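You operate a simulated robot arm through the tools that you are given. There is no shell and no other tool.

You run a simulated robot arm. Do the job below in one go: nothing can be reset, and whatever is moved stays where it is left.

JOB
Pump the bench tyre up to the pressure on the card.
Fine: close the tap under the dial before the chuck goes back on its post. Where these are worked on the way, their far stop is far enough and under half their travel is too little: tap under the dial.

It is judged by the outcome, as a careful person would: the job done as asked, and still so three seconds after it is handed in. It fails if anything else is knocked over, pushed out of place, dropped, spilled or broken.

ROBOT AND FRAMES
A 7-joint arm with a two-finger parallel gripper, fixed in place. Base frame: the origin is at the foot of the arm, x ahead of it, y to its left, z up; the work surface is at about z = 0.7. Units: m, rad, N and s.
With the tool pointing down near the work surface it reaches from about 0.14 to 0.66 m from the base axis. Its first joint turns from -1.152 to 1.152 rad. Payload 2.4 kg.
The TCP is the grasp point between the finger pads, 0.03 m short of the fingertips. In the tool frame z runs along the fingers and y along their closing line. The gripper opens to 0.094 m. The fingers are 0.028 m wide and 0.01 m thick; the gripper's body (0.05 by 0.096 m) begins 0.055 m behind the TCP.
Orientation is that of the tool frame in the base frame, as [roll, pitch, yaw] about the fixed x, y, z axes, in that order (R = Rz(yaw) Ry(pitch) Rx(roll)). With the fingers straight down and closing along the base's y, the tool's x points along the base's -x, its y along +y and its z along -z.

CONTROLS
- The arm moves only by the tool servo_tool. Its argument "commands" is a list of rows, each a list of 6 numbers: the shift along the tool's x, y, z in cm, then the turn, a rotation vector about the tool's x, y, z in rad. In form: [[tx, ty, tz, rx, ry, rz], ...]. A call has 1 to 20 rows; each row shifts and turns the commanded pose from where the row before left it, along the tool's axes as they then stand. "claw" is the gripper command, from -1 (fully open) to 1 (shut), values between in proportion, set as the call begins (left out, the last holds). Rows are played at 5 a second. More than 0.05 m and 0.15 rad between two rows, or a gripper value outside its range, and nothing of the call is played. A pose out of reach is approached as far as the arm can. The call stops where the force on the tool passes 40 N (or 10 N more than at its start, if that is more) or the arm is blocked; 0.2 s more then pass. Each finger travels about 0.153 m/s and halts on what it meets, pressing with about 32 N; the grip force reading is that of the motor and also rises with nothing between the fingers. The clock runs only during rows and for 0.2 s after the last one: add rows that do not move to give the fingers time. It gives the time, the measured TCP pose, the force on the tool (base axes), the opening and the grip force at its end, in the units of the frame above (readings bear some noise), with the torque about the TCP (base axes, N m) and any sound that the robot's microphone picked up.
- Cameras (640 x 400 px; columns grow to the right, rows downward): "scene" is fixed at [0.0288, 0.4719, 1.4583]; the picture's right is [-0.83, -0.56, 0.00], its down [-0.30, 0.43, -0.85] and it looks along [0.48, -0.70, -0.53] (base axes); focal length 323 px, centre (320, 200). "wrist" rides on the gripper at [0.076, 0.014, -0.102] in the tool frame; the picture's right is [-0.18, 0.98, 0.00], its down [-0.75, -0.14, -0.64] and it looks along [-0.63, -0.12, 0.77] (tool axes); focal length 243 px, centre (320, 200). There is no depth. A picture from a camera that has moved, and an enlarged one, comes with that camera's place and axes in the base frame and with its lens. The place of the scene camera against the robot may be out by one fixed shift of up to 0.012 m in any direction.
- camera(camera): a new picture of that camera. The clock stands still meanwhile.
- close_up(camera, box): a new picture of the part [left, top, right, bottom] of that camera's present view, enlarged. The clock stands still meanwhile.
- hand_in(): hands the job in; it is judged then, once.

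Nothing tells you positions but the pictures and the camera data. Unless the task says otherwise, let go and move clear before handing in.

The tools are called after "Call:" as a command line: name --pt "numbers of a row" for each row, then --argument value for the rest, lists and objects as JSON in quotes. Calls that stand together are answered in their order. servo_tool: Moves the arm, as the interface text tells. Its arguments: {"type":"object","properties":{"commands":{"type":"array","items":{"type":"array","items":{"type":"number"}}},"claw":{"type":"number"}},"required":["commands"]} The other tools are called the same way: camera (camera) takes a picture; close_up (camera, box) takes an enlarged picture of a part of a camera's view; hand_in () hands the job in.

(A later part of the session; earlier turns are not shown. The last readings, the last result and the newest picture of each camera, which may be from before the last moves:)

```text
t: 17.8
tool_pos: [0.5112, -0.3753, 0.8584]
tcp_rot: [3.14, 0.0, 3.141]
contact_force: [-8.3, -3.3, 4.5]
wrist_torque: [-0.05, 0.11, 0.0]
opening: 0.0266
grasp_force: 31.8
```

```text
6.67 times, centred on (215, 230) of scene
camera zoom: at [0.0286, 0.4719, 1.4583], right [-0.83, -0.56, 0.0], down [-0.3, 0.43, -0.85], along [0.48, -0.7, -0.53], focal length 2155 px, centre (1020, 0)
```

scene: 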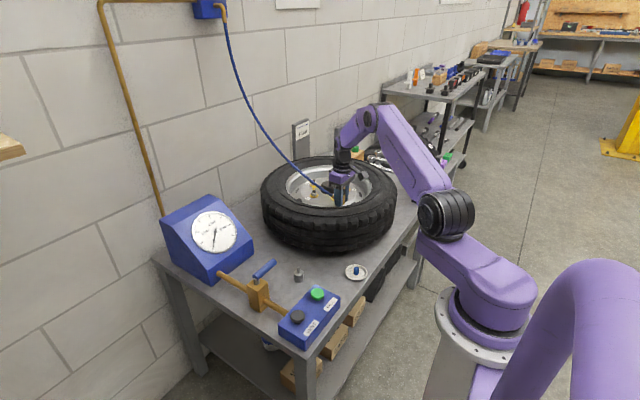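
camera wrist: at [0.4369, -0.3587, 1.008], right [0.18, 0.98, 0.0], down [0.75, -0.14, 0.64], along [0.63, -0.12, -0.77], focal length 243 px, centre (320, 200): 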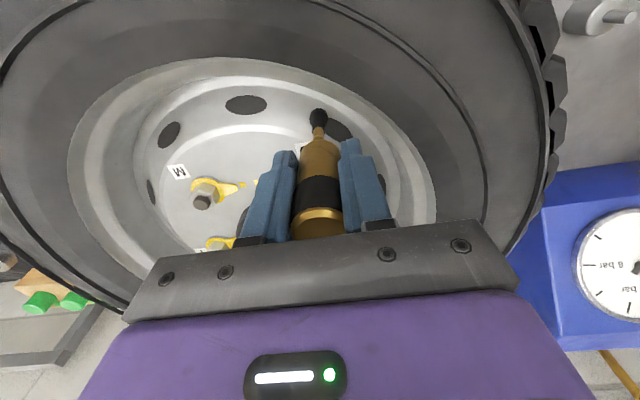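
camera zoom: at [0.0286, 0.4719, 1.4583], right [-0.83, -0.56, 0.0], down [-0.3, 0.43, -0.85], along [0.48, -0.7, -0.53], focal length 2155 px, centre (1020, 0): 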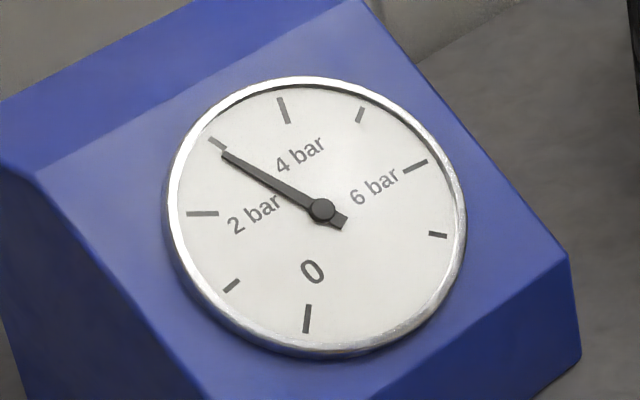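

The dial jumped to about 3 bar, so the chuck is on the valve. I'll press on a little further to find its seat.

Call:
servo_tool --pt "0.05 0.02 0.2 0 0 0" --pt "0 0 0.2 0 0 0" --pt "0 0 0 0 0 0"

Call:
close_up --camera "scene" --box '[328, 182, 358, 212]'

Call:
close_up --camera "scene" --box '[180, 200, 250, 260]'

Call:
camera --camera "wrist"

```text
t: 18.6
tool_pos: [0.5126, -0.3749, 0.8567]
tcp_rot: [-3.137, 0.005, 3.14]
contact_force: [-8.2, -2.4, 24.6]
wrist_torque: [0.01, 0.06, 0.05]
opening: 0.0266
grasp_force: 32.2
```

```text
13.33 times, centred on (343, 197) of scene
camera zoom: at [0.0282, 0.4722, 1.4583], right [-0.83, -0.56, 0.0], down [-0.3, 0.43, -0.85], along [0.48, -0.7, -0.53], focal length 4310 px, centre (13, 240)
```

zoom: 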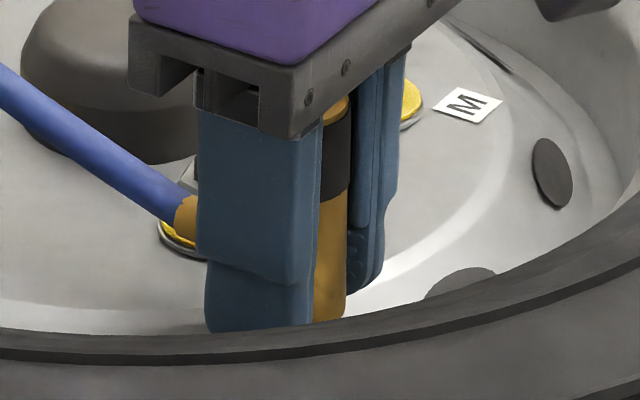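

```text
6.67 times, centred on (215, 230) of scene
camera zoom: at [0.0282, 0.4722, 1.4583], right [-0.83, -0.56, 0.0], down [-0.3, 0.43, -0.85], along [0.48, -0.7, -0.53], focal length 2155 px, centre (1020, 0)
```

zoom: 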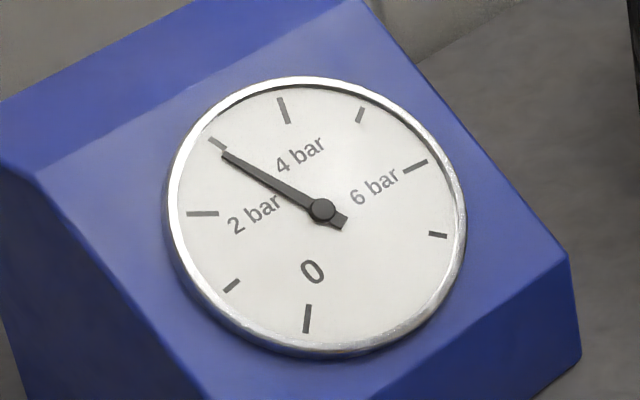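

```text
taken
camera wrist: at [0.4359, -0.3593, 0.9594], right [0.18, 0.98, 0.0], down [0.75, -0.14, 0.65], along [0.63, -0.12, -0.76], focal length 243 px, centre (320, 200)
```

wrist: 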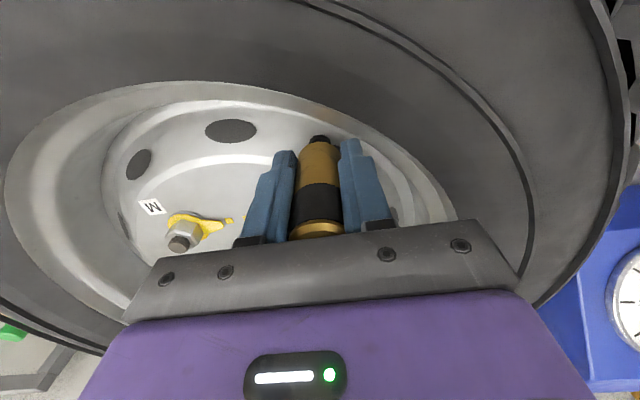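

The chuck is seated (firm resistance at TCP z ≈ 0.857) and the dial reads about 2.9 bar. I'll ease the pressing force, open the fingers only slightly (the rim wall is close), and lift away gently.

Call:
servo_tool --pt "0.04 0 -0.25 0 0 0" --pt "0 0 0 0 0 0"

Call:
servo_tool --pt "0 0 0 0 0 0" --pt "0 0 0 0 0 0" --claw 0.2

Call:
close_up --camera "scene" --box '[328, 182, 358, 212]'

Call:
close_up --camera "wrist" --box '[240, 110, 440, 260]'

```text
t: 19.2
tool_pos: [0.5116, -0.3749, 0.8561]
tcp_rot: [3.141, 0.001, -3.139]
contact_force: [4.6, -8.1, 0.9]
wrist_torque: [-0.09, -0.06, 0.01]
opening: 0.0265
grasp_force: 32.3
```

```text
t: 19.8
tool_pos: [0.5106, -0.375, 0.8573]
tcp_rot: [3.141, -0.003, -3.14]
contact_force: [-0.1, 0.0, -0.2]
wrist_torque: [-0.02, 0.04, 0.01]
opening: 0.0377
grasp_force: 0.0
```

```text
13.33 times, centred on (343, 197) of scene
camera zoom: at [0.0288, 0.4719, 1.4583], right [-0.83, -0.56, 0.0], down [-0.3, 0.43, -0.85], along [0.48, -0.7, -0.53], focal length 4310 px, centre (13, 240)
```

zoom: 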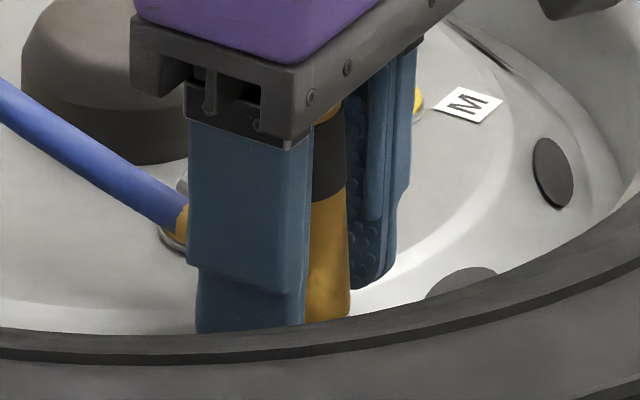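

```text
2.67 times, centred on (340, 185) of wrist
camera zoom: at [0.4353, -0.3586, 0.9602], right [0.18, 0.98, 0.0], down [0.75, -0.14, 0.64], along [0.63, -0.12, -0.77], focal length 647 px, centre (267, 240)
```

zoom: 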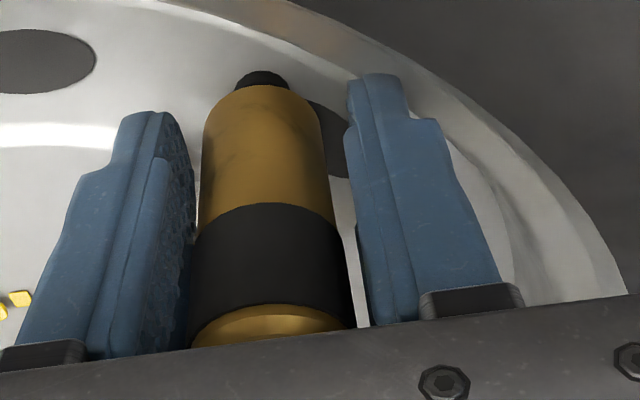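

The chuck stands on the valve by itself. I'll lift straight up and check it stays on and the reading holds.

Call:
servo_tool --pt "0 0 -1 0 0 0" --pt "0 0 -2 0 0 0" --pt "0 0 -3 0 0 0" --pt "0 0 -4 0 0 0" --pt "0 0 0 0 0 0"

Call:
camera --camera "scene"

Call:
close_up --camera "scene" --box '[280, 140, 400, 230]'

Call:
close_up --camera "scene" --box '[180, 200, 250, 260]'

Call:
camera --camera "wrist"

```text
t: 21.0
tool_pos: [0.5126, -0.3743, 0.96]
tcp_rot: [3.141, 0.001, 3.141]
contact_force: [0.5, 0.6, -0.1]
wrist_torque: [-0.02, -0.01, -0.01]
opening: 0.0378
grasp_force: 0.0
```

```text
taken
```

scene: 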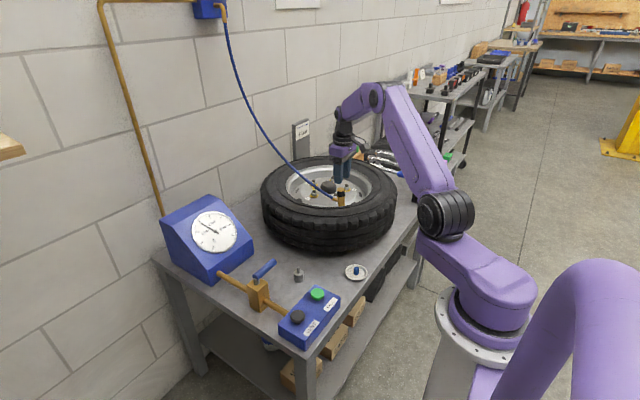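

```text
4.44 times, centred on (340, 185) of scene
camera zoom: at [0.0288, 0.4719, 1.4583], right [-0.83, -0.56, 0.0], down [-0.3, 0.43, -0.85], along [0.48, -0.7, -0.53], focal length 1437 px, centre (231, 267)
```

zoom: 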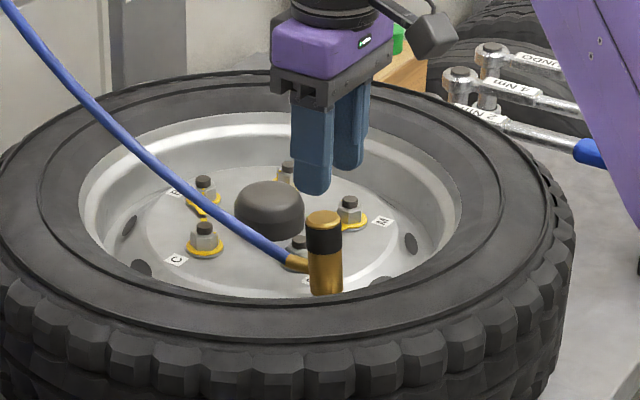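

```text
6.67 times, centred on (215, 230) of scene
camera zoom: at [0.0288, 0.4719, 1.4583], right [-0.83, -0.56, 0.0], down [-0.3, 0.43, -0.85], along [0.48, -0.7, -0.53], focal length 2155 px, centre (1020, 0)
```

zoom: 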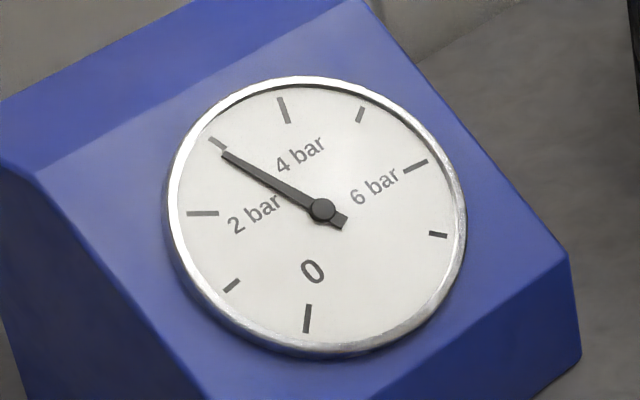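

```text
taken
camera wrist: at [0.4363, -0.358, 1.0622], right [0.18, 0.98, 0.0], down [0.75, -0.14, 0.64], along [0.63, -0.12, -0.77], focal length 243 px, centre (320, 200)
```

wrist: 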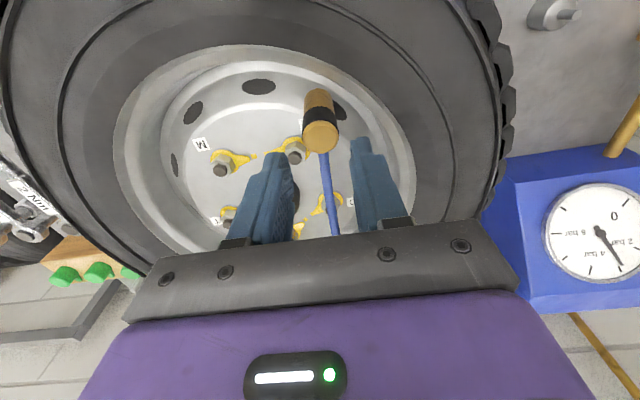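

The chuck stays on the valve and the dial holds at about 2.9 bar. Now I'll move over to the tap and button box to measure the lever and buttons.

Call:
servo_tool --pt "0 0 -4 0 0 0" --pt "1.03 4.16 0 0 0 0" --pt "1.03 4.16 0 0 0 0" --pt "1.03 4.16 0 0 0 0" --pt "1.03 4.16 0 0 0 0" --pt "1.03 4.16 0 0 0 0" --pt "1.03 4.16 0 0 0 0" --pt "1.03 4.16 0 0 0 0" --pt "1.03 4.16 0 0 0 0" --pt "1.03 4.16 0 0 0 0" --pt "0 0 0 0 0 0" --claw 1

Call:
camera --camera "wrist"

Call:
close_up --camera "scene" --box '[205, 250, 345, 350]'

```text
t: 23.4
tool_pos: [0.4186, -0.0015, 1.003]
tcp_rot: [3.141, 0.0, -3.141]
contact_force: [-1.1, 0.0, -0.8]
wrist_torque: [0.02, 0.0, -0.01]
opening: 0.0002
grasp_force: 32.0
```

```text
taken
camera wrist: at [0.3427, 0.0141, 1.1046], right [0.18, 0.98, 0.0], down [0.75, -0.14, 0.64], along [0.63, -0.12, -0.77], focal length 243 px, centre (320, 200)
```

wrist: 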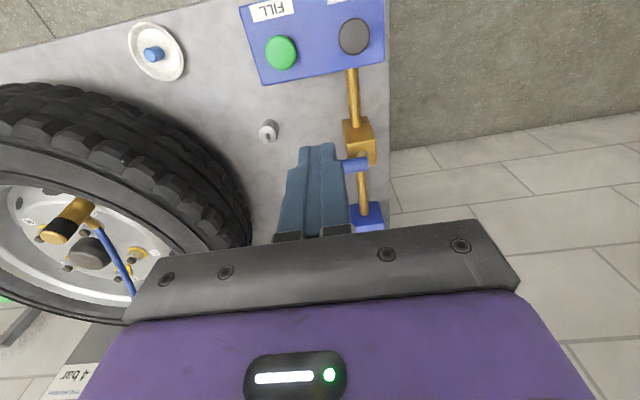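

```text
4.00 times, centred on (275, 300) of scene
camera zoom: at [0.0288, 0.472, 1.4583], right [-0.83, -0.56, 0.0], down [-0.3, 0.43, -0.85], along [0.48, -0.7, -0.53], focal length 1293 px, centre (500, -200)
```

zoom: 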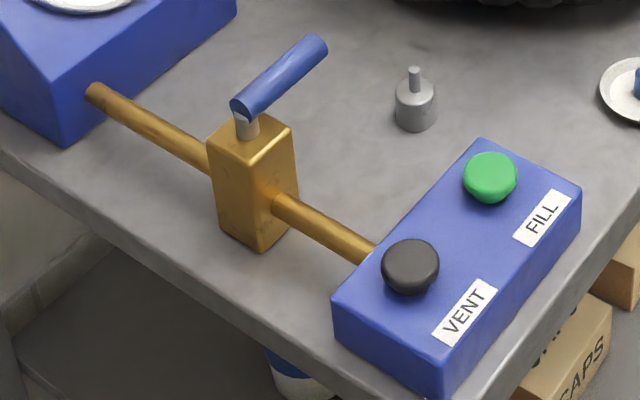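

Call:
servo_tool --pt "0 -3 3 0 0 0" --pt "0 -3 3 0 0 0" --pt "0 0 1 0 0 0" --pt "0 0 0 0 0 0"

Call:
close_up --camera "wrist" --box '[340, 60, 520, 240]'

Call:
camera --camera "wrist"

```text
t: 24.4
tool_pos: [0.4163, -0.0633, 0.9292]
tcp_rot: [3.141, 0.001, -3.142]
contact_force: [-0.5, 0.2, -0.6]
wrist_torque: [0.01, 0.01, 0.04]
opening: 0.0
grasp_force: 31.9
```

```text
2.22 times, centred on (430, 150) of wrist
camera zoom: at [0.3403, -0.0475, 1.0323], right [0.18, 0.98, 0.0], down [0.75, -0.14, 0.64], along [0.63, -0.12, -0.77], focal length 539 px, centre (76, 311)
```

zoom: 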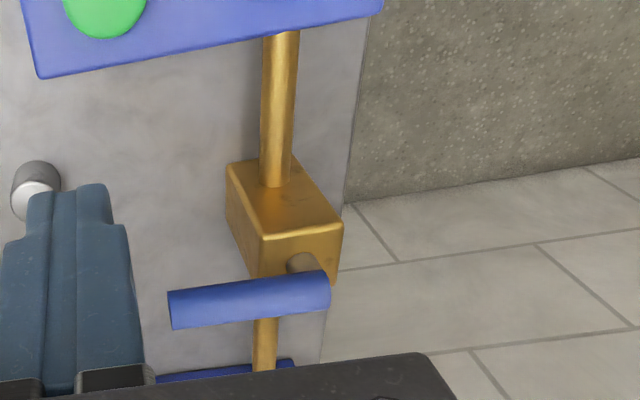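

```text
taken
camera wrist: at [0.3403, -0.0475, 1.0323], right [0.18, 0.98, 0.0], down [0.75, -0.14, 0.64], along [0.63, -0.12, -0.77], focal length 243 px, centre (320, 200)
```

wrist: 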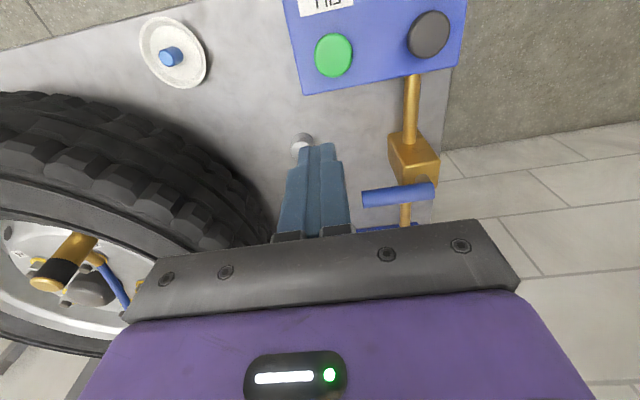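

The lever runs from its stem at about (0.53, 0.043) toward -y, ending at about (0.529, -0.031), centred at z ≈ 0.81, across the pipe, i.e. closed. I'll bring the closed fingertips down on the robot side of the lever, near its free end, and try pushing it toward +x gently.

Call:
servo_tool --pt "-3.6 2.4 0 0 0 0" --pt "-3.6 2.4 0 0 0 0" --pt "0 0 3.5 0 0 0" --pt "0 0 3.5 0 0 0" --pt "0 0 3.4 0 0 0" --pt "0 0 0 0 0 0"

Call:
camera --camera "wrist"

Call:
close_up --camera "scene" --box '[205, 230, 345, 330]'

```text
t: 25.8
tool_pos: [0.4912, -0.0125, 0.8265]
tcp_rot: [3.141, -0.001, 3.141]
contact_force: [-0.1, -0.1, -0.6]
wrist_torque: [-0.02, -0.01, 0.01]
opening: 0.0
grasp_force: 31.9
```

```text
taken
camera wrist: at [0.4152, 0.0037, 0.929], right [0.18, 0.98, 0.0], down [0.75, -0.14, 0.64], along [0.63, -0.12, -0.77], focal length 243 px, centre (320, 200)
```

wrist: 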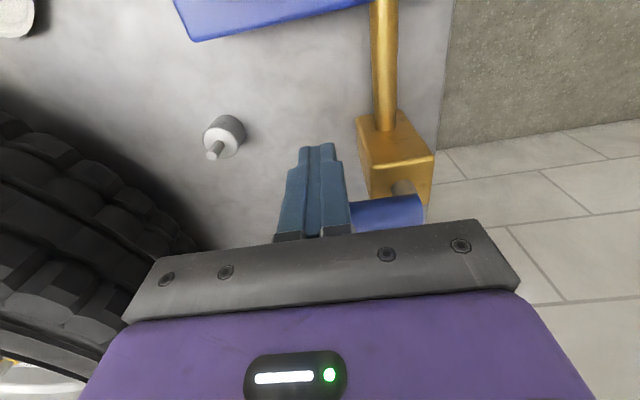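

```text
4.00 times, centred on (275, 280) of scene
camera zoom: at [0.0288, 0.4719, 1.4583], right [-0.83, -0.56, 0.0], down [-0.3, 0.43, -0.85], along [0.48, -0.7, -0.53], focal length 1293 px, centre (500, -120)
```

zoom: 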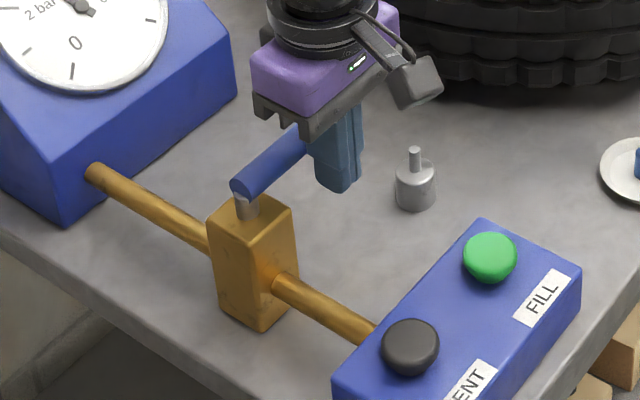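

The closed fingertips are beside the lever on the robot side. I'll push toward +x in small steps and watch the force.

Call:
servo_tool --pt "-0.5 0 0 0 0 0" --pt "-0.5 0 0 0 0 0" --pt "-0.5 0 0 0 0 0" --pt "-0.4 0 0 0 0 0" --pt "-0.3 0 0 0 0 0" --pt "0 0 0 0 0 0"

Call:
close_up --camera "scene" --box '[205, 230, 345, 330]'

```text
t: 27.0
tool_pos: [0.5036, -0.013, 0.8249]
tcp_rot: [3.141, -0.031, -3.14]
contact_force: [-4.9, -0.4, -0.3]
wrist_torque: [-0.08, 0.05, 0.04]
opening: 0.0002
grasp_force: 31.8
stopped in row 6: the force on the tool passed its limit at 42 N (the readings are from after the stop); the commanded pose is now the measured one
```

```text
4.00 times, centred on (275, 280) of scene
camera zoom: at [0.0288, 0.4719, 1.4583], right [-0.83, -0.56, 0.0], down [-0.3, 0.43, -0.85], along [0.48, -0.7, -0.53], focal length 1293 px, centre (500, -120)
```

zoom: 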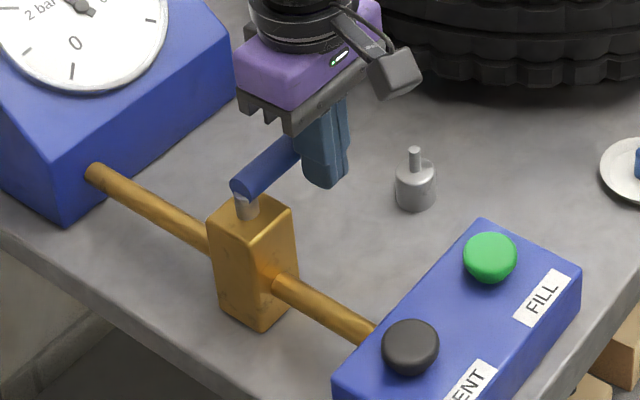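

The lever won't go toward +x; that is its stop. I'll step over to the far side and sweep it toward -x instead.

Call:
servo_tool --pt "1.0 0 0 0 0 0" --pt "0 0 -3 0 0 0" --pt "0 0 -3 0 0 0" --pt "-4 0 0 0 0 0" --pt "-3.8 0 0 0 0 0" --pt "0 0 0 0 0 0"

Call:
camera --camera "wrist"

Call:
close_up --camera "scene" --box '[205, 230, 345, 330]'

```text
t: 28.4
tool_pos: [0.5744, -0.0138, 0.8837]
tcp_rot: [-3.141, -0.025, -3.141]
contact_force: [0.1, -0.8, 0.0]
wrist_torque: [0.02, 0.01, -0.02]
opening: 0.0
grasp_force: 32.2
```

```text
taken
camera wrist: at [0.502, 0.0028, 0.9883], right [0.18, 0.98, 0.0], down [0.77, -0.14, 0.62], along [0.61, -0.12, -0.78], focal length 243 px, centre (320, 200)
```

wrist: 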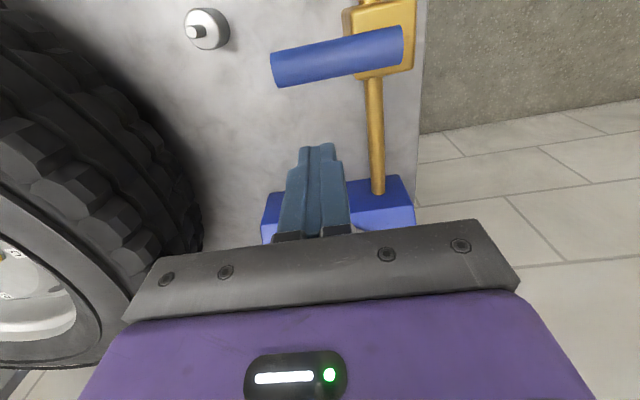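

```text
4.00 times, centred on (275, 280) of scene
camera zoom: at [0.0289, 0.4719, 1.4583], right [-0.83, -0.56, 0.0], down [-0.3, 0.43, -0.85], along [0.48, -0.7, -0.53], focal length 1293 px, centre (500, -120)
```

zoom: 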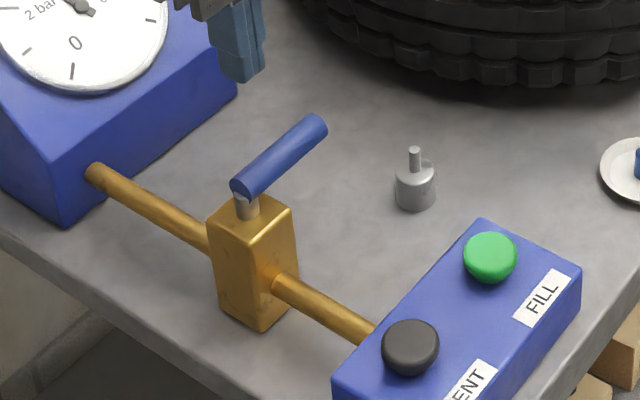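

Call:
servo_tool --pt "0 0 2 0 -0.025 0" --pt "0 0 2 0 0 0" --pt "0 0 1.9 0 0 0" --pt "1.1 0.1 0 0 0 0" --pt "0.9 0.08 0 0 0 0" --pt "0.65 -0.2 0 0 0 0" --pt "0.65 -0.2 0 0 0 0" --pt "0 0 0 0 0 0"

Call:
close_up --camera "scene" --box '[205, 230, 345, 330]'

Call:
camera --camera "wrist"

```text
t: 30.2
tool_pos: [0.5419, -0.0142, 0.8211]
tcp_rot: [-3.141, 0.0, -3.14]
contact_force: [2.0, 2.0, 3.1]
wrist_torque: [0.02, 0.03, -0.05]
opening: 0.0
grasp_force: 32.0
```

```text
4.00 times, centred on (275, 280) of scene
camera zoom: at [0.0288, 0.472, 1.4583], right [-0.83, -0.56, 0.0], down [-0.3, 0.43, -0.85], along [0.48, -0.7, -0.53], focal length 1293 px, centre (500, -120)
```

zoom: 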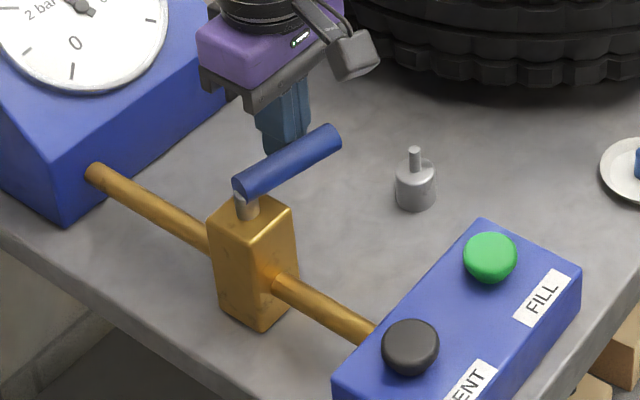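

```text
taken
camera wrist: at [0.4659, 0.0013, 0.925], right [0.18, 0.98, 0.0], down [0.75, -0.14, 0.64], along [0.63, -0.12, -0.77], focal length 243 px, centre (320, 200)
```

wrist: 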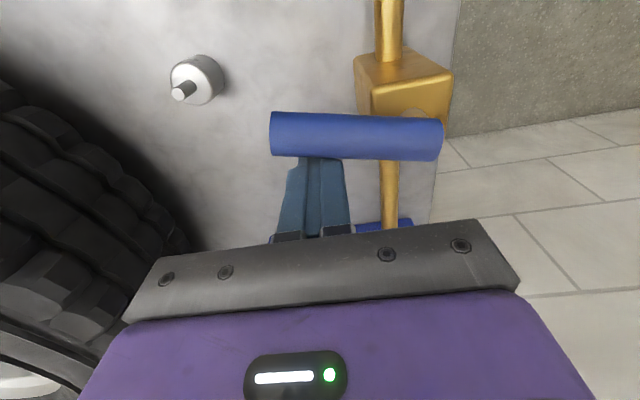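

The lever swings freely toward -x. I'll continue the arc until it lies along the pipe at its far stop.

Call:
servo_tool --pt "0.87 -0.18 -0.4 0 0 0" --pt "0.87 -0.19 0 0 0 0" --pt "0.79 0.16 0 0 0 0" --pt "0.78 0.17 0 0 0 0" --pt "0.74 0.41 0 0 0 0" --pt "0.74 0.42 0 0 0 0" --pt "0.61 0.65 0 0 0 0" --pt "0.61 0.66 0 0 0 0" --pt "0.39 0.83 0 0 0 0" --pt "0 0 0 0 0 0"

Call:
close_up --camera "scene" --box '[205, 230, 345, 330]'

Call:
camera --camera "wrist"

```text
t: 32.4
tool_pos: [0.4768, 0.0156, 0.8272]
tcp_rot: [-3.141, -0.002, -3.141]
contact_force: [1.0, -0.3, -0.9]
wrist_torque: [0.03, 0.01, -0.01]
opening: 0.0
grasp_force: 32.2
```

```text
4.00 times, centred on (275, 280) of scene
camera zoom: at [0.0288, 0.4719, 1.4583], right [-0.83, -0.56, 0.0], down [-0.3, 0.43, -0.85], along [0.48, -0.7, -0.53], focal length 1293 px, centre (500, -120)
```

zoom: 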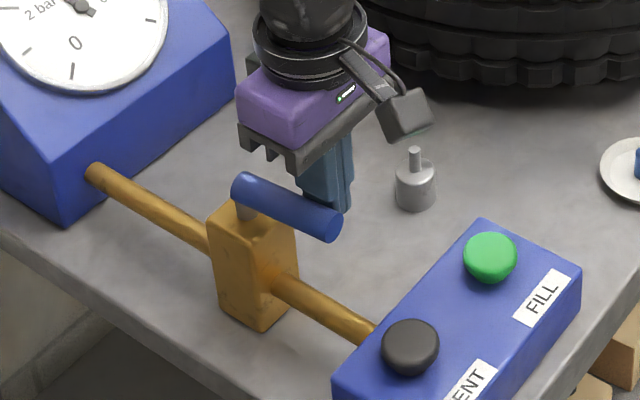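

```text
taken
camera wrist: at [0.4016, 0.0307, 0.9303], right [0.18, 0.98, 0.0], down [0.75, -0.14, 0.64], along [0.63, -0.12, -0.77], focal length 243 px, centre (320, 200)
```

wrist: 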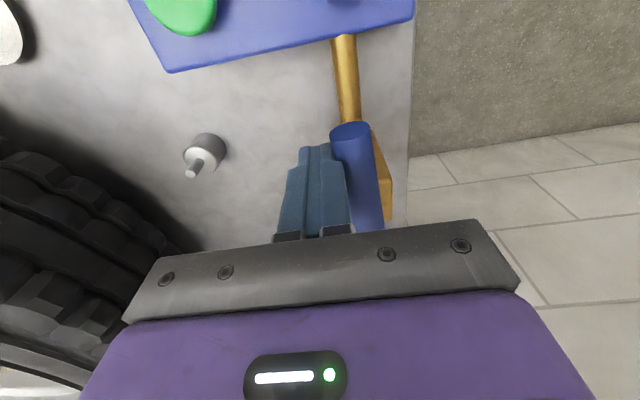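

Call:
servo_tool --pt "0.1 0.4 0 0 0 0" --pt "0.1 0.4 0 0 0 0" --pt "0 0.3 0 0 0 0" --pt "0 0.2 0 0 0 0" --pt "0 0 0 0 0 0"

Call:
close_up --camera "scene" --box '[205, 230, 345, 330]'

Call:
close_up --camera "scene" --box '[180, 200, 250, 260]'

Call:
camera --camera "wrist"

```text
t: 33.6
tool_pos: [0.4761, 0.022, 0.8273]
tcp_rot: [3.139, 0.0, 3.132]
contact_force: [8.0, -39.4, 1.0]
wrist_torque: [-0.45, -0.14, -0.21]
opening: 0.0
grasp_force: 31.9
```

```text
4.00 times, centred on (275, 280) of scene
camera zoom: at [0.0291, 0.471, 1.4586], right [-0.83, -0.56, 0.0], down [-0.3, 0.44, -0.85], along [0.48, -0.7, -0.53], focal length 1293 px, centre (500, -120)
```

zoom: 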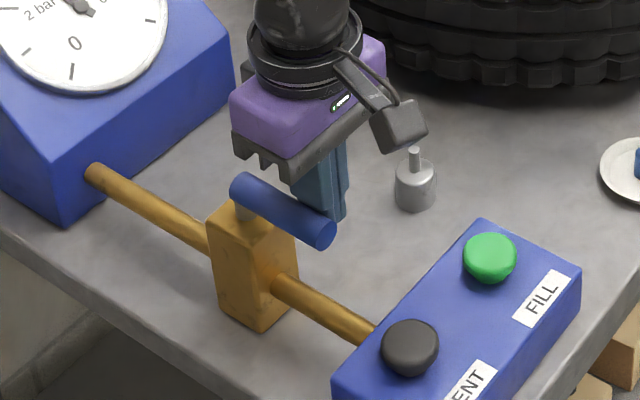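

```text
6.67 times, centred on (215, 230) of scene
camera zoom: at [0.0291, 0.471, 1.4586], right [-0.83, -0.56, 0.0], down [-0.3, 0.44, -0.85], along [0.48, -0.7, -0.53], focal length 2155 px, centre (1020, 0)
```

zoom: 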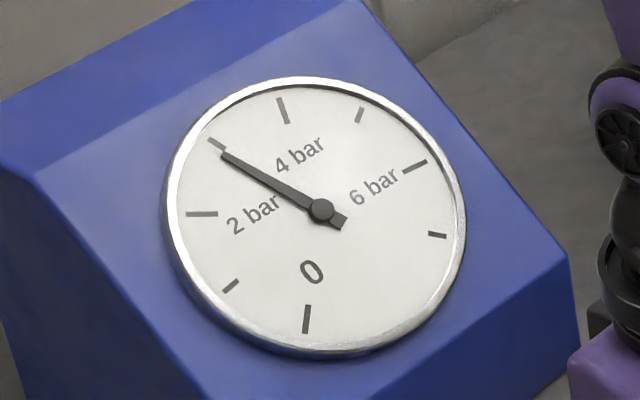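

```text
taken
camera wrist: at [0.3997, 0.0385, 0.9298], right [0.19, 0.98, 0.0], down [0.75, -0.15, 0.64], along [0.63, -0.12, -0.77], focal length 243 px, centre (320, 200)
```

wrist: 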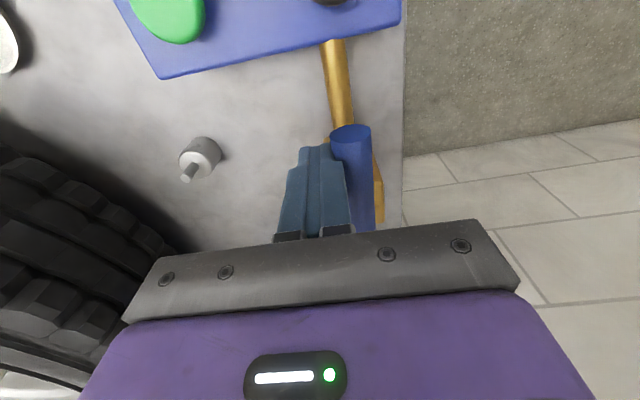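

The tap lever now lies along the pipe against its far stop: open. I'll back off, rise, and go look at the FILL button.

Call:
servo_tool --pt "0 -1.5 0 0 0 0" --pt "0 -1 0 0 0 0" --pt "0 0 -4 0 0 0" --pt "0 0 -4 0 0 0" --pt "4.4 -0.8 0 0 0 0" --pt "4.4 -0.8 0 0 0 0" --pt "4.4 -0.8 0 0 0 0" --pt "4.4 -0.8 0 0 0 0" --pt "0 0 0 0 0 0"

Call:
camera --camera "wrist"

Call:
camera --camera "scene"

Call:
close_up --camera "scene" --box '[205, 250, 345, 350]'

```text
t: 35.6
tool_pos: [0.2989, -0.0266, 0.9073]
tcp_rot: [3.141, 0.0, -3.124]
contact_force: [-2.3, -4.3, 0.7]
wrist_torque: [0.32, -0.2, -0.01]
opening: 0.0003
grasp_force: 32.1
```

```text
taken
camera wrist: at [0.2222, -0.0121, 1.0093], right [0.17, 0.99, 0.0], down [0.76, -0.13, 0.64], along [0.63, -0.11, -0.77], focal length 243 px, centre (320, 200)
```

wrist: 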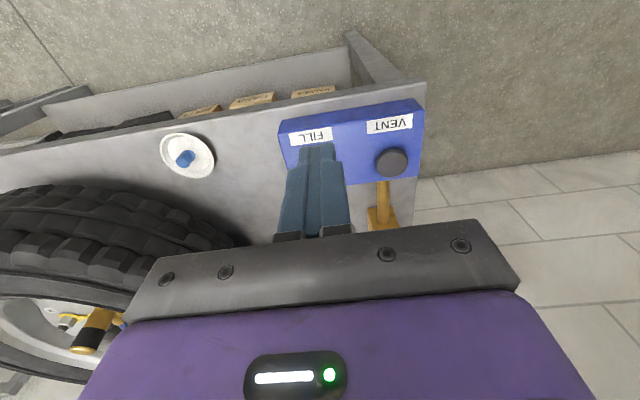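

```text
taken
```

scene: 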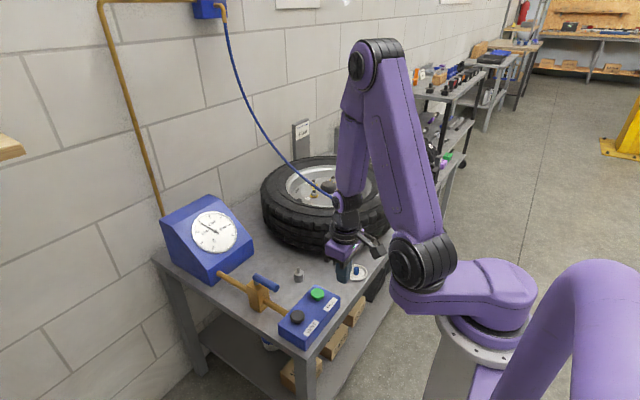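

```text
4.00 times, centred on (275, 300) of scene
camera zoom: at [0.0285, 0.4715, 1.4585], right [-0.83, -0.56, 0.0], down [-0.3, 0.43, -0.85], along [0.48, -0.7, -0.53], focal length 1293 px, centre (500, -200)
```

zoom: 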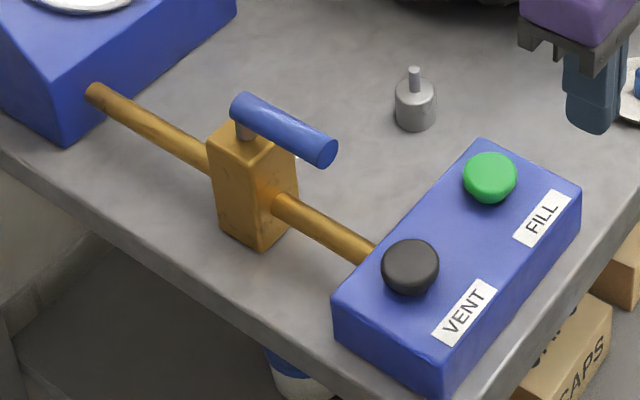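

FILL sits at about (0.386, -0.0435) with its top at z ≈ 0.757, and VENT at about (0.385, 0.046). I'll hover the closed fingertips above FILL.

Call:
servo_tool --pt "-4.35 -0.85 0 0 0 0.017" --pt "-4.35 -0.85 0 0 0 0" --pt "0 0 3.5 0 0 0" --pt "0 0 3.5 0 0 0" --pt "0 0 1.7 0 0 0" --pt "0 0 0 0 0 0"

Call:
camera --camera "wrist"

Call:
close_up --camera "scene" --box '[255, 250, 385, 350]'

Call:
close_up --camera "scene" --box '[180, 200, 250, 260]'

```text
t: 37.0
tool_pos: [0.383, -0.0475, 0.8185]
tcp_rot: [3.141, 0.0, 3.127]
contact_force: [0.4, 0.5, -0.5]
wrist_torque: [-0.01, -0.01, -0.02]
opening: 0.0
grasp_force: 32.1
```

```text
taken
camera wrist: at [0.3084, -0.0304, 0.9211], right [0.2, 0.98, 0.0], down [0.75, -0.15, 0.64], along [0.63, -0.13, -0.77], focal length 243 px, centre (320, 200)
```

wrist: 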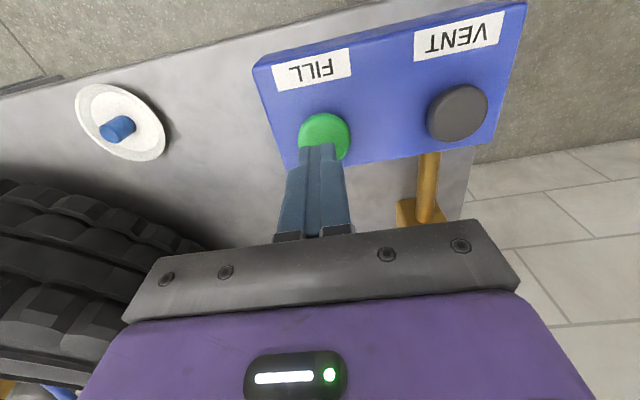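

```text
4.00 times, centred on (320, 300) of scene
camera zoom: at [0.0289, 0.4719, 1.4583], right [-0.83, -0.56, 0.0], down [-0.3, 0.43, -0.85], along [0.48, -0.7, -0.53], focal length 1293 px, centre (320, -200)
```

zoom: 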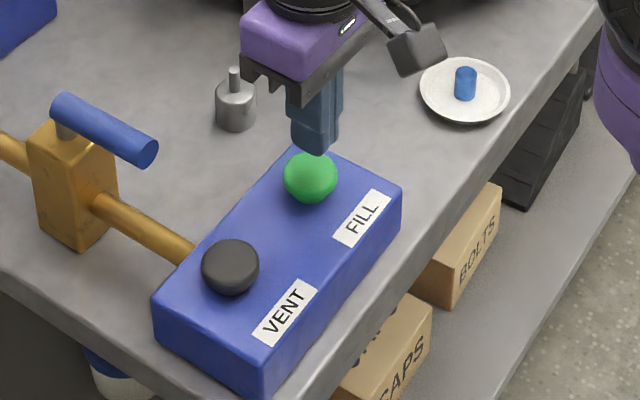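

```text
6.67 times, centred on (215, 230) of scene
camera zoom: at [0.0289, 0.4719, 1.4583], right [-0.83, -0.56, 0.0], down [-0.3, 0.43, -0.85], along [0.48, -0.7, -0.53], focal length 2155 px, centre (1020, 0)
```

zoom: 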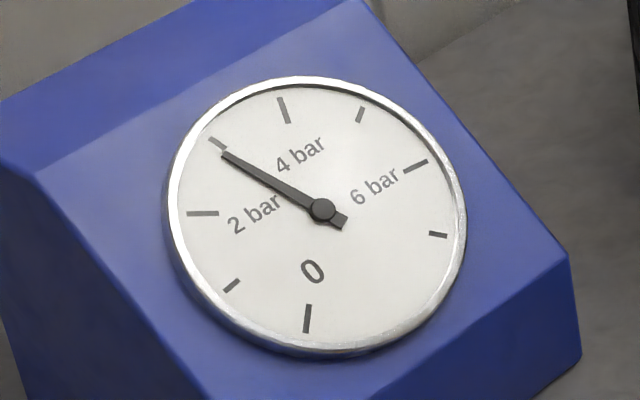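

Call:
servo_tool --pt "-0.3 0.4 1.2 0 0 -0.015" --pt "0 0 1.2 0 0 0" --pt "0 0 0 0 0 0"

Call:
close_up --camera "scene" --box '[285, 250, 345, 310]'

Call:
close_up --camera "wrist" --box '[270, 80, 380, 180]'

```text
t: 37.8
tool_pos: [0.3883, -0.0426, 0.795]
tcp_rot: [-3.14, -0.001, 3.14]
contact_force: [-0.4, -0.1, 0.5]
wrist_torque: [-0.01, 0.0, 0.03]
opening: 0.0001
grasp_force: 32.3
```

```text
6.67 times, centred on (315, 280) of scene
camera zoom: at [0.0288, 0.4719, 1.4583], right [-0.83, -0.56, 0.0], down [-0.3, 0.43, -0.85], along [0.48, -0.7, -0.53], focal length 2155 px, centre (353, -333)
```

zoom: 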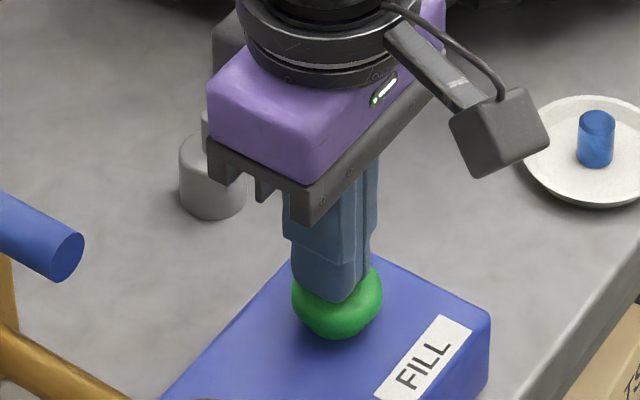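

```text
4.00 times, centred on (325, 130) of wrist
camera zoom: at [0.3121, -0.0273, 0.8984], right [0.19, 0.98, 0.0], down [0.75, -0.14, 0.64], along [0.63, -0.12, -0.77], focal length 970 px, centre (300, 480)
```

zoom: 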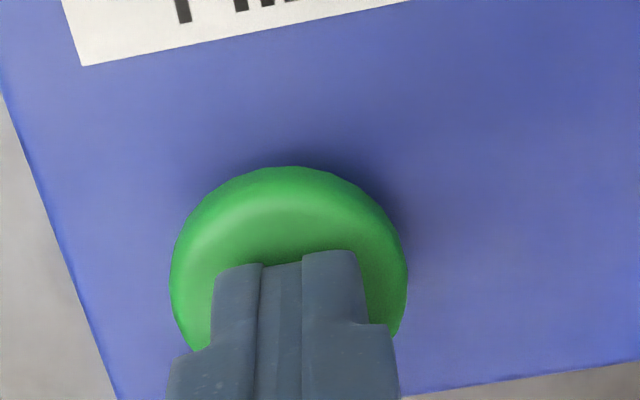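

The fingertips are right above the button. I'll ease down to contact in small steps and watch the force and dial.

Call:
servo_tool --pt "0 0 0.4 0 0 0" --pt "0 0 0.4 0 0 0"

Call:
close_up --camera "scene" --box '[180, 200, 250, 260]'

```text
t: 38.4
tool_pos: [0.3871, -0.0437, 0.7893]
tcp_rot: [3.139, -0.001, 3.139]
contact_force: [-1.6, -1.0, 3.2]
wrist_torque: [-0.03, 0.06, 0.02]
opening: 0.0
grasp_force: 31.1
heard: click
```

```text
6.67 times, centred on (215, 230) of scene
camera zoom: at [0.0288, 0.4719, 1.4583], right [-0.83, -0.56, 0.0], down [-0.3, 0.43, -0.85], along [0.48, -0.7, -0.53], focal length 2155 px, centre (1020, 0)
```

zoom: 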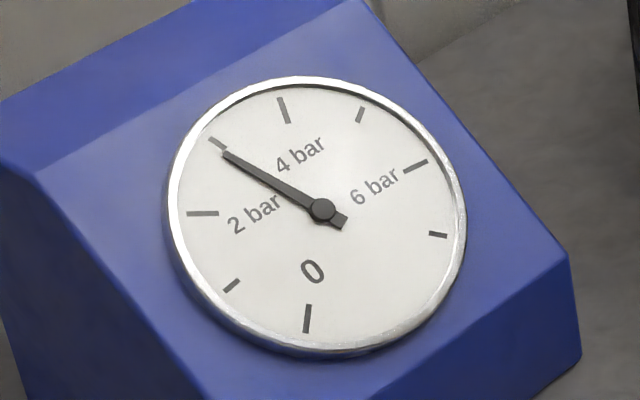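

I heard the button click. I'll hold briefly and see how fast the needle climbs.

Call:
servo_tool --pt "0 0 0 0 0 0"

Call:
close_up --camera "scene" --box '[180, 200, 250, 260]'

```text
t: 38.8
tool_pos: [0.3884, -0.0441, 0.7888]
tcp_rot: [-3.14, -0.002, 3.141]
contact_force: [-2.3, 1.3, 3.3]
wrist_torque: [0.02, 0.08, 0.01]
opening: 0.0
grasp_force: 32.4
```

```text
6.67 times, centred on (215, 230) of scene
camera zoom: at [0.0288, 0.4719, 1.4583], right [-0.83, -0.56, 0.0], down [-0.3, 0.43, -0.85], along [0.48, -0.7, -0.53], focal length 2155 px, centre (1020, 0)
```

zoom: 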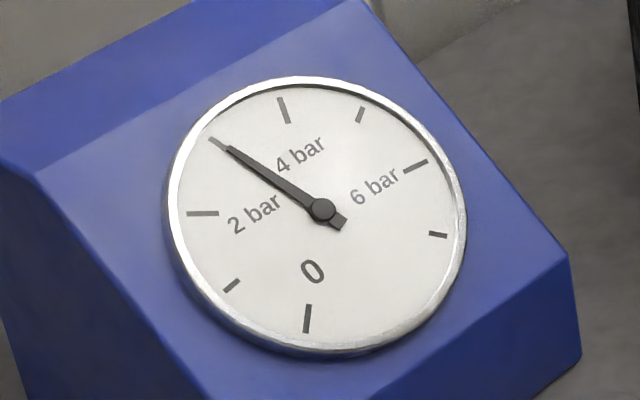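

The needle climbs at roughly 0.3 bar/s and is now just over 3 bar. I'll hold about 1.6 s more and re-read.

Call:
servo_tool --pt "0 0 0 0 0 0" --pt "0 0 0 0 0 0" --pt "0 0 0 0 0 0" --pt "0 0 0 0 0 0" --pt "0 0 0 0 0 0" --pt "0 0 0 0 0 0" --pt "0 0 0 0 0 0"

Call:
close_up --camera "scene" --box '[180, 200, 250, 260]'

```text
t: 40.4
tool_pos: [0.3893, -0.0432, 0.7891]
tcp_rot: [3.141, 0.0, 3.139]
contact_force: [-1.3, 0.2, 3.8]
wrist_torque: [0.02, 0.0, 0.01]
opening: 0.0002
grasp_force: 31.6
```

```text
6.67 times, centred on (215, 230) of scene
camera zoom: at [0.0288, 0.472, 1.4583], right [-0.83, -0.56, 0.0], down [-0.3, 0.43, -0.85], along [0.48, -0.7, -0.53], focal length 2155 px, centre (1020, 0)
```

zoom: 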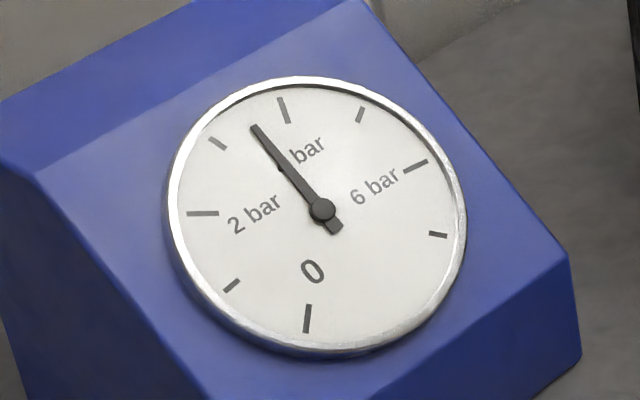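

Call:
close_up --camera "scene" --box '[190, 206, 242, 256]'

```text
8.00 times, centred on (216, 231) of scene
camera zoom: at [0.0288, 0.472, 1.4583], right [-0.83, -0.56, 0.0], down [-0.3, 0.43, -0.85], along [0.48, -0.7, -0.53], focal length 2586 px, centre (1152, -48)
```

zoom: 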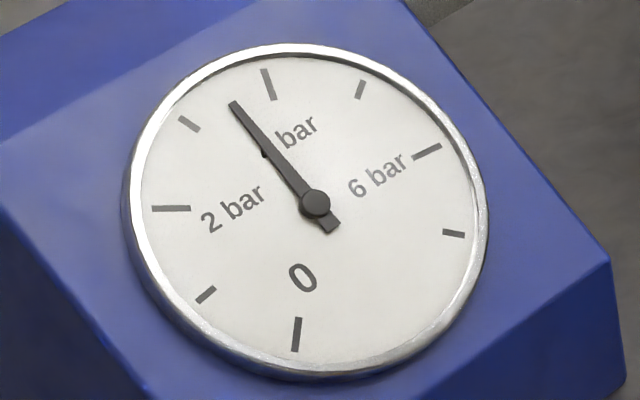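

Correcting for the needle's parallax, the reading is about 3.45 bar. I'll hold about 1.2 s more and re-read.

Call:
servo_tool --pt "0 0 0 0 0 0" --pt "0 0 0 0 0 0" --pt "0 0 0 0 0 0" --pt "0 0 0 0 0 0" --pt "0 0 0 0 0 0"

Call:
close_up --camera "scene" --box '[190, 206, 242, 256]'

```text
t: 41.6
tool_pos: [0.3877, -0.0446, 0.7878]
tcp_rot: [3.141, -0.001, 3.139]
contact_force: [-1.0, 1.4, 3.7]
wrist_torque: [0.01, 0.02, 0.02]
opening: 0.0
grasp_force: 31.8
```

```text
8.00 times, centred on (216, 231) of scene
camera zoom: at [0.0288, 0.472, 1.4583], right [-0.83, -0.56, 0.0], down [-0.3, 0.43, -0.85], along [0.48, -0.7, -0.53], focal length 2586 px, centre (1152, -48)
```

zoom: 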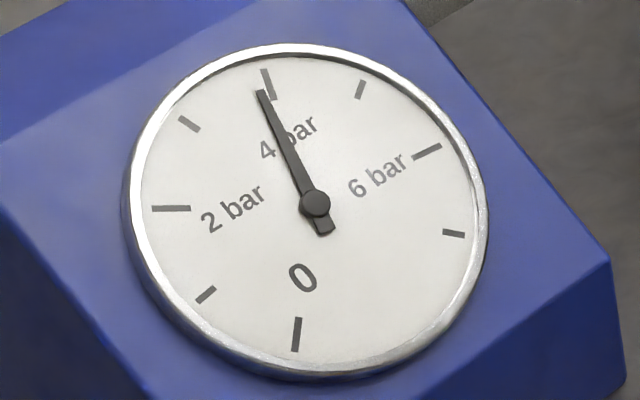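

The needle is at about 3.8 bar. I'll hold about 0.2 s more and then lift off, then read the settled value.

Call:
servo_tool --pt "0 0 0 0 0 0" --pt "0 0 -0.7 0 0 0" --pt "0 0 -0.5 0 0 0"

Call:
close_up --camera "scene" --box '[190, 206, 242, 256]'

```text
t: 42.4
tool_pos: [0.3878, -0.0443, 0.8009]
tcp_rot: [3.141, 0.0, 3.14]
contact_force: [0.1, -0.3, 0.2]
wrist_torque: [0.01, -0.02, 0.0]
opening: 0.0
grasp_force: 31.4
```

```text
8.00 times, centred on (216, 231) of scene
camera zoom: at [0.0288, 0.4719, 1.4583], right [-0.83, -0.56, 0.0], down [-0.3, 0.43, -0.85], along [0.48, -0.7, -0.53], focal length 2586 px, centre (1152, -48)
```

zoom: 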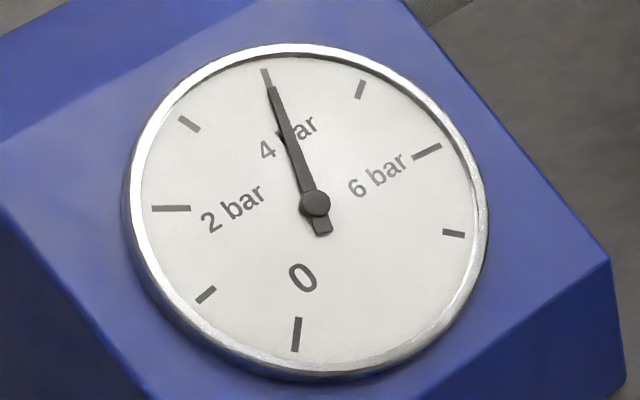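

Call:
close_up --camera "scene" --box '[200, 210, 230, 240]'

Call:
servo_tool --pt "0 0 0 0 0 0" --pt "0 0 0 0 0 0" --pt "0 0 0 0 0 0"

Call:
close_up --camera "scene" --box '[200, 210, 230, 240]'

Call:
camera --camera "scene"

```text
13.33 times, centred on (215, 225) of scene
camera zoom: at [0.0288, 0.4719, 1.4583], right [-0.83, -0.56, 0.0], down [-0.3, 0.43, -0.85], along [0.48, -0.7, -0.53], focal length 4310 px, centre (1720, -133)
```

zoom: 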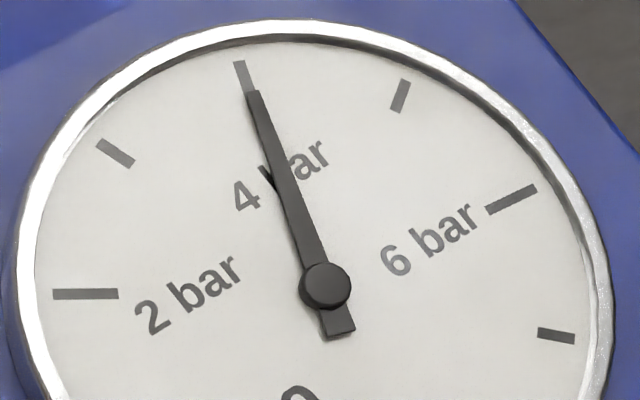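

```text
t: 43.2
tool_pos: [0.3874, -0.0439, 0.8004]
tcp_rot: [3.142, -0.001, 3.141]
contact_force: [0.4, 0.0, -0.1]
wrist_torque: [-0.03, -0.01, 0.02]
opening: 0.0002
grasp_force: 32.4
```

```text
13.33 times, centred on (215, 225) of scene
camera zoom: at [0.0288, 0.4719, 1.4583], right [-0.83, -0.56, 0.0], down [-0.3, 0.43, -0.85], along [0.48, -0.7, -0.53], focal length 4310 px, centre (1720, -133)
```

zoom: 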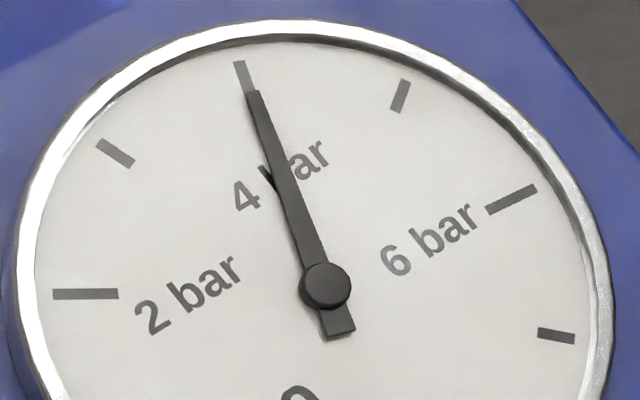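

```text
taken
```

scene: 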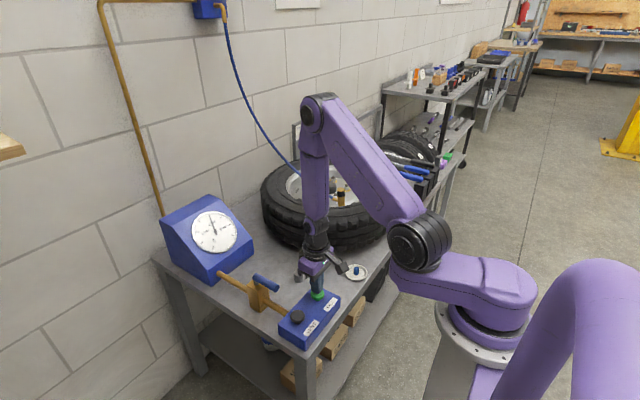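

The reading holds steady at about 3.97 bar from this oblique view. I'll double-check with the wrist camera from another angle before closing the tap.

Call:
servo_tool --pt "0 0 -4.5 0 0 0" --pt "0 0 -4.5 0 0 0" --pt "0 0 -4.5 0 0 0" --pt "0 0 -4.5 0 0 0" --pt "-1.2 -4 0 0 0 0" --pt "-1.2 -4 0 0 0 0" --pt "-1.2 -4 0 0 0 0" --pt "-1.2 -4 0 0 0 0" --pt "0 0 0 0 0 0"

Call:
camera --camera "wrist"

```text
t: 45.2
tool_pos: [0.4381, -0.2018, 0.9749]
tcp_rot: [-3.141, 0.0, -3.14]
contact_force: [0.0, -0.2, -0.1]
wrist_torque: [0.0, -0.01, -0.02]
opening: 0.0
grasp_force: 32.1
```

```text
taken
camera wrist: at [0.3626, -0.1869, 1.079], right [0.18, 0.98, 0.0], down [0.75, -0.14, 0.64], along [0.63, -0.12, -0.77], focal length 243 px, centre (320, 200)
```

wrist: 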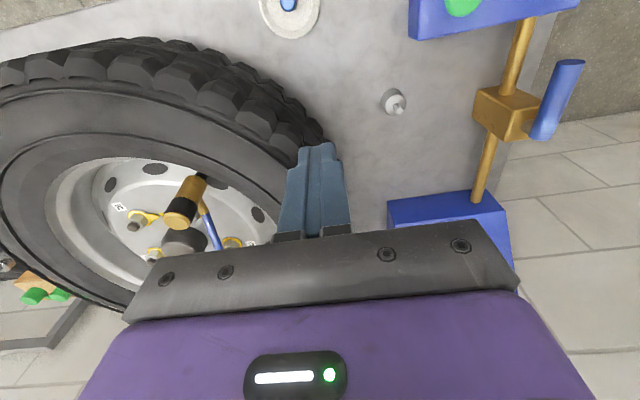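

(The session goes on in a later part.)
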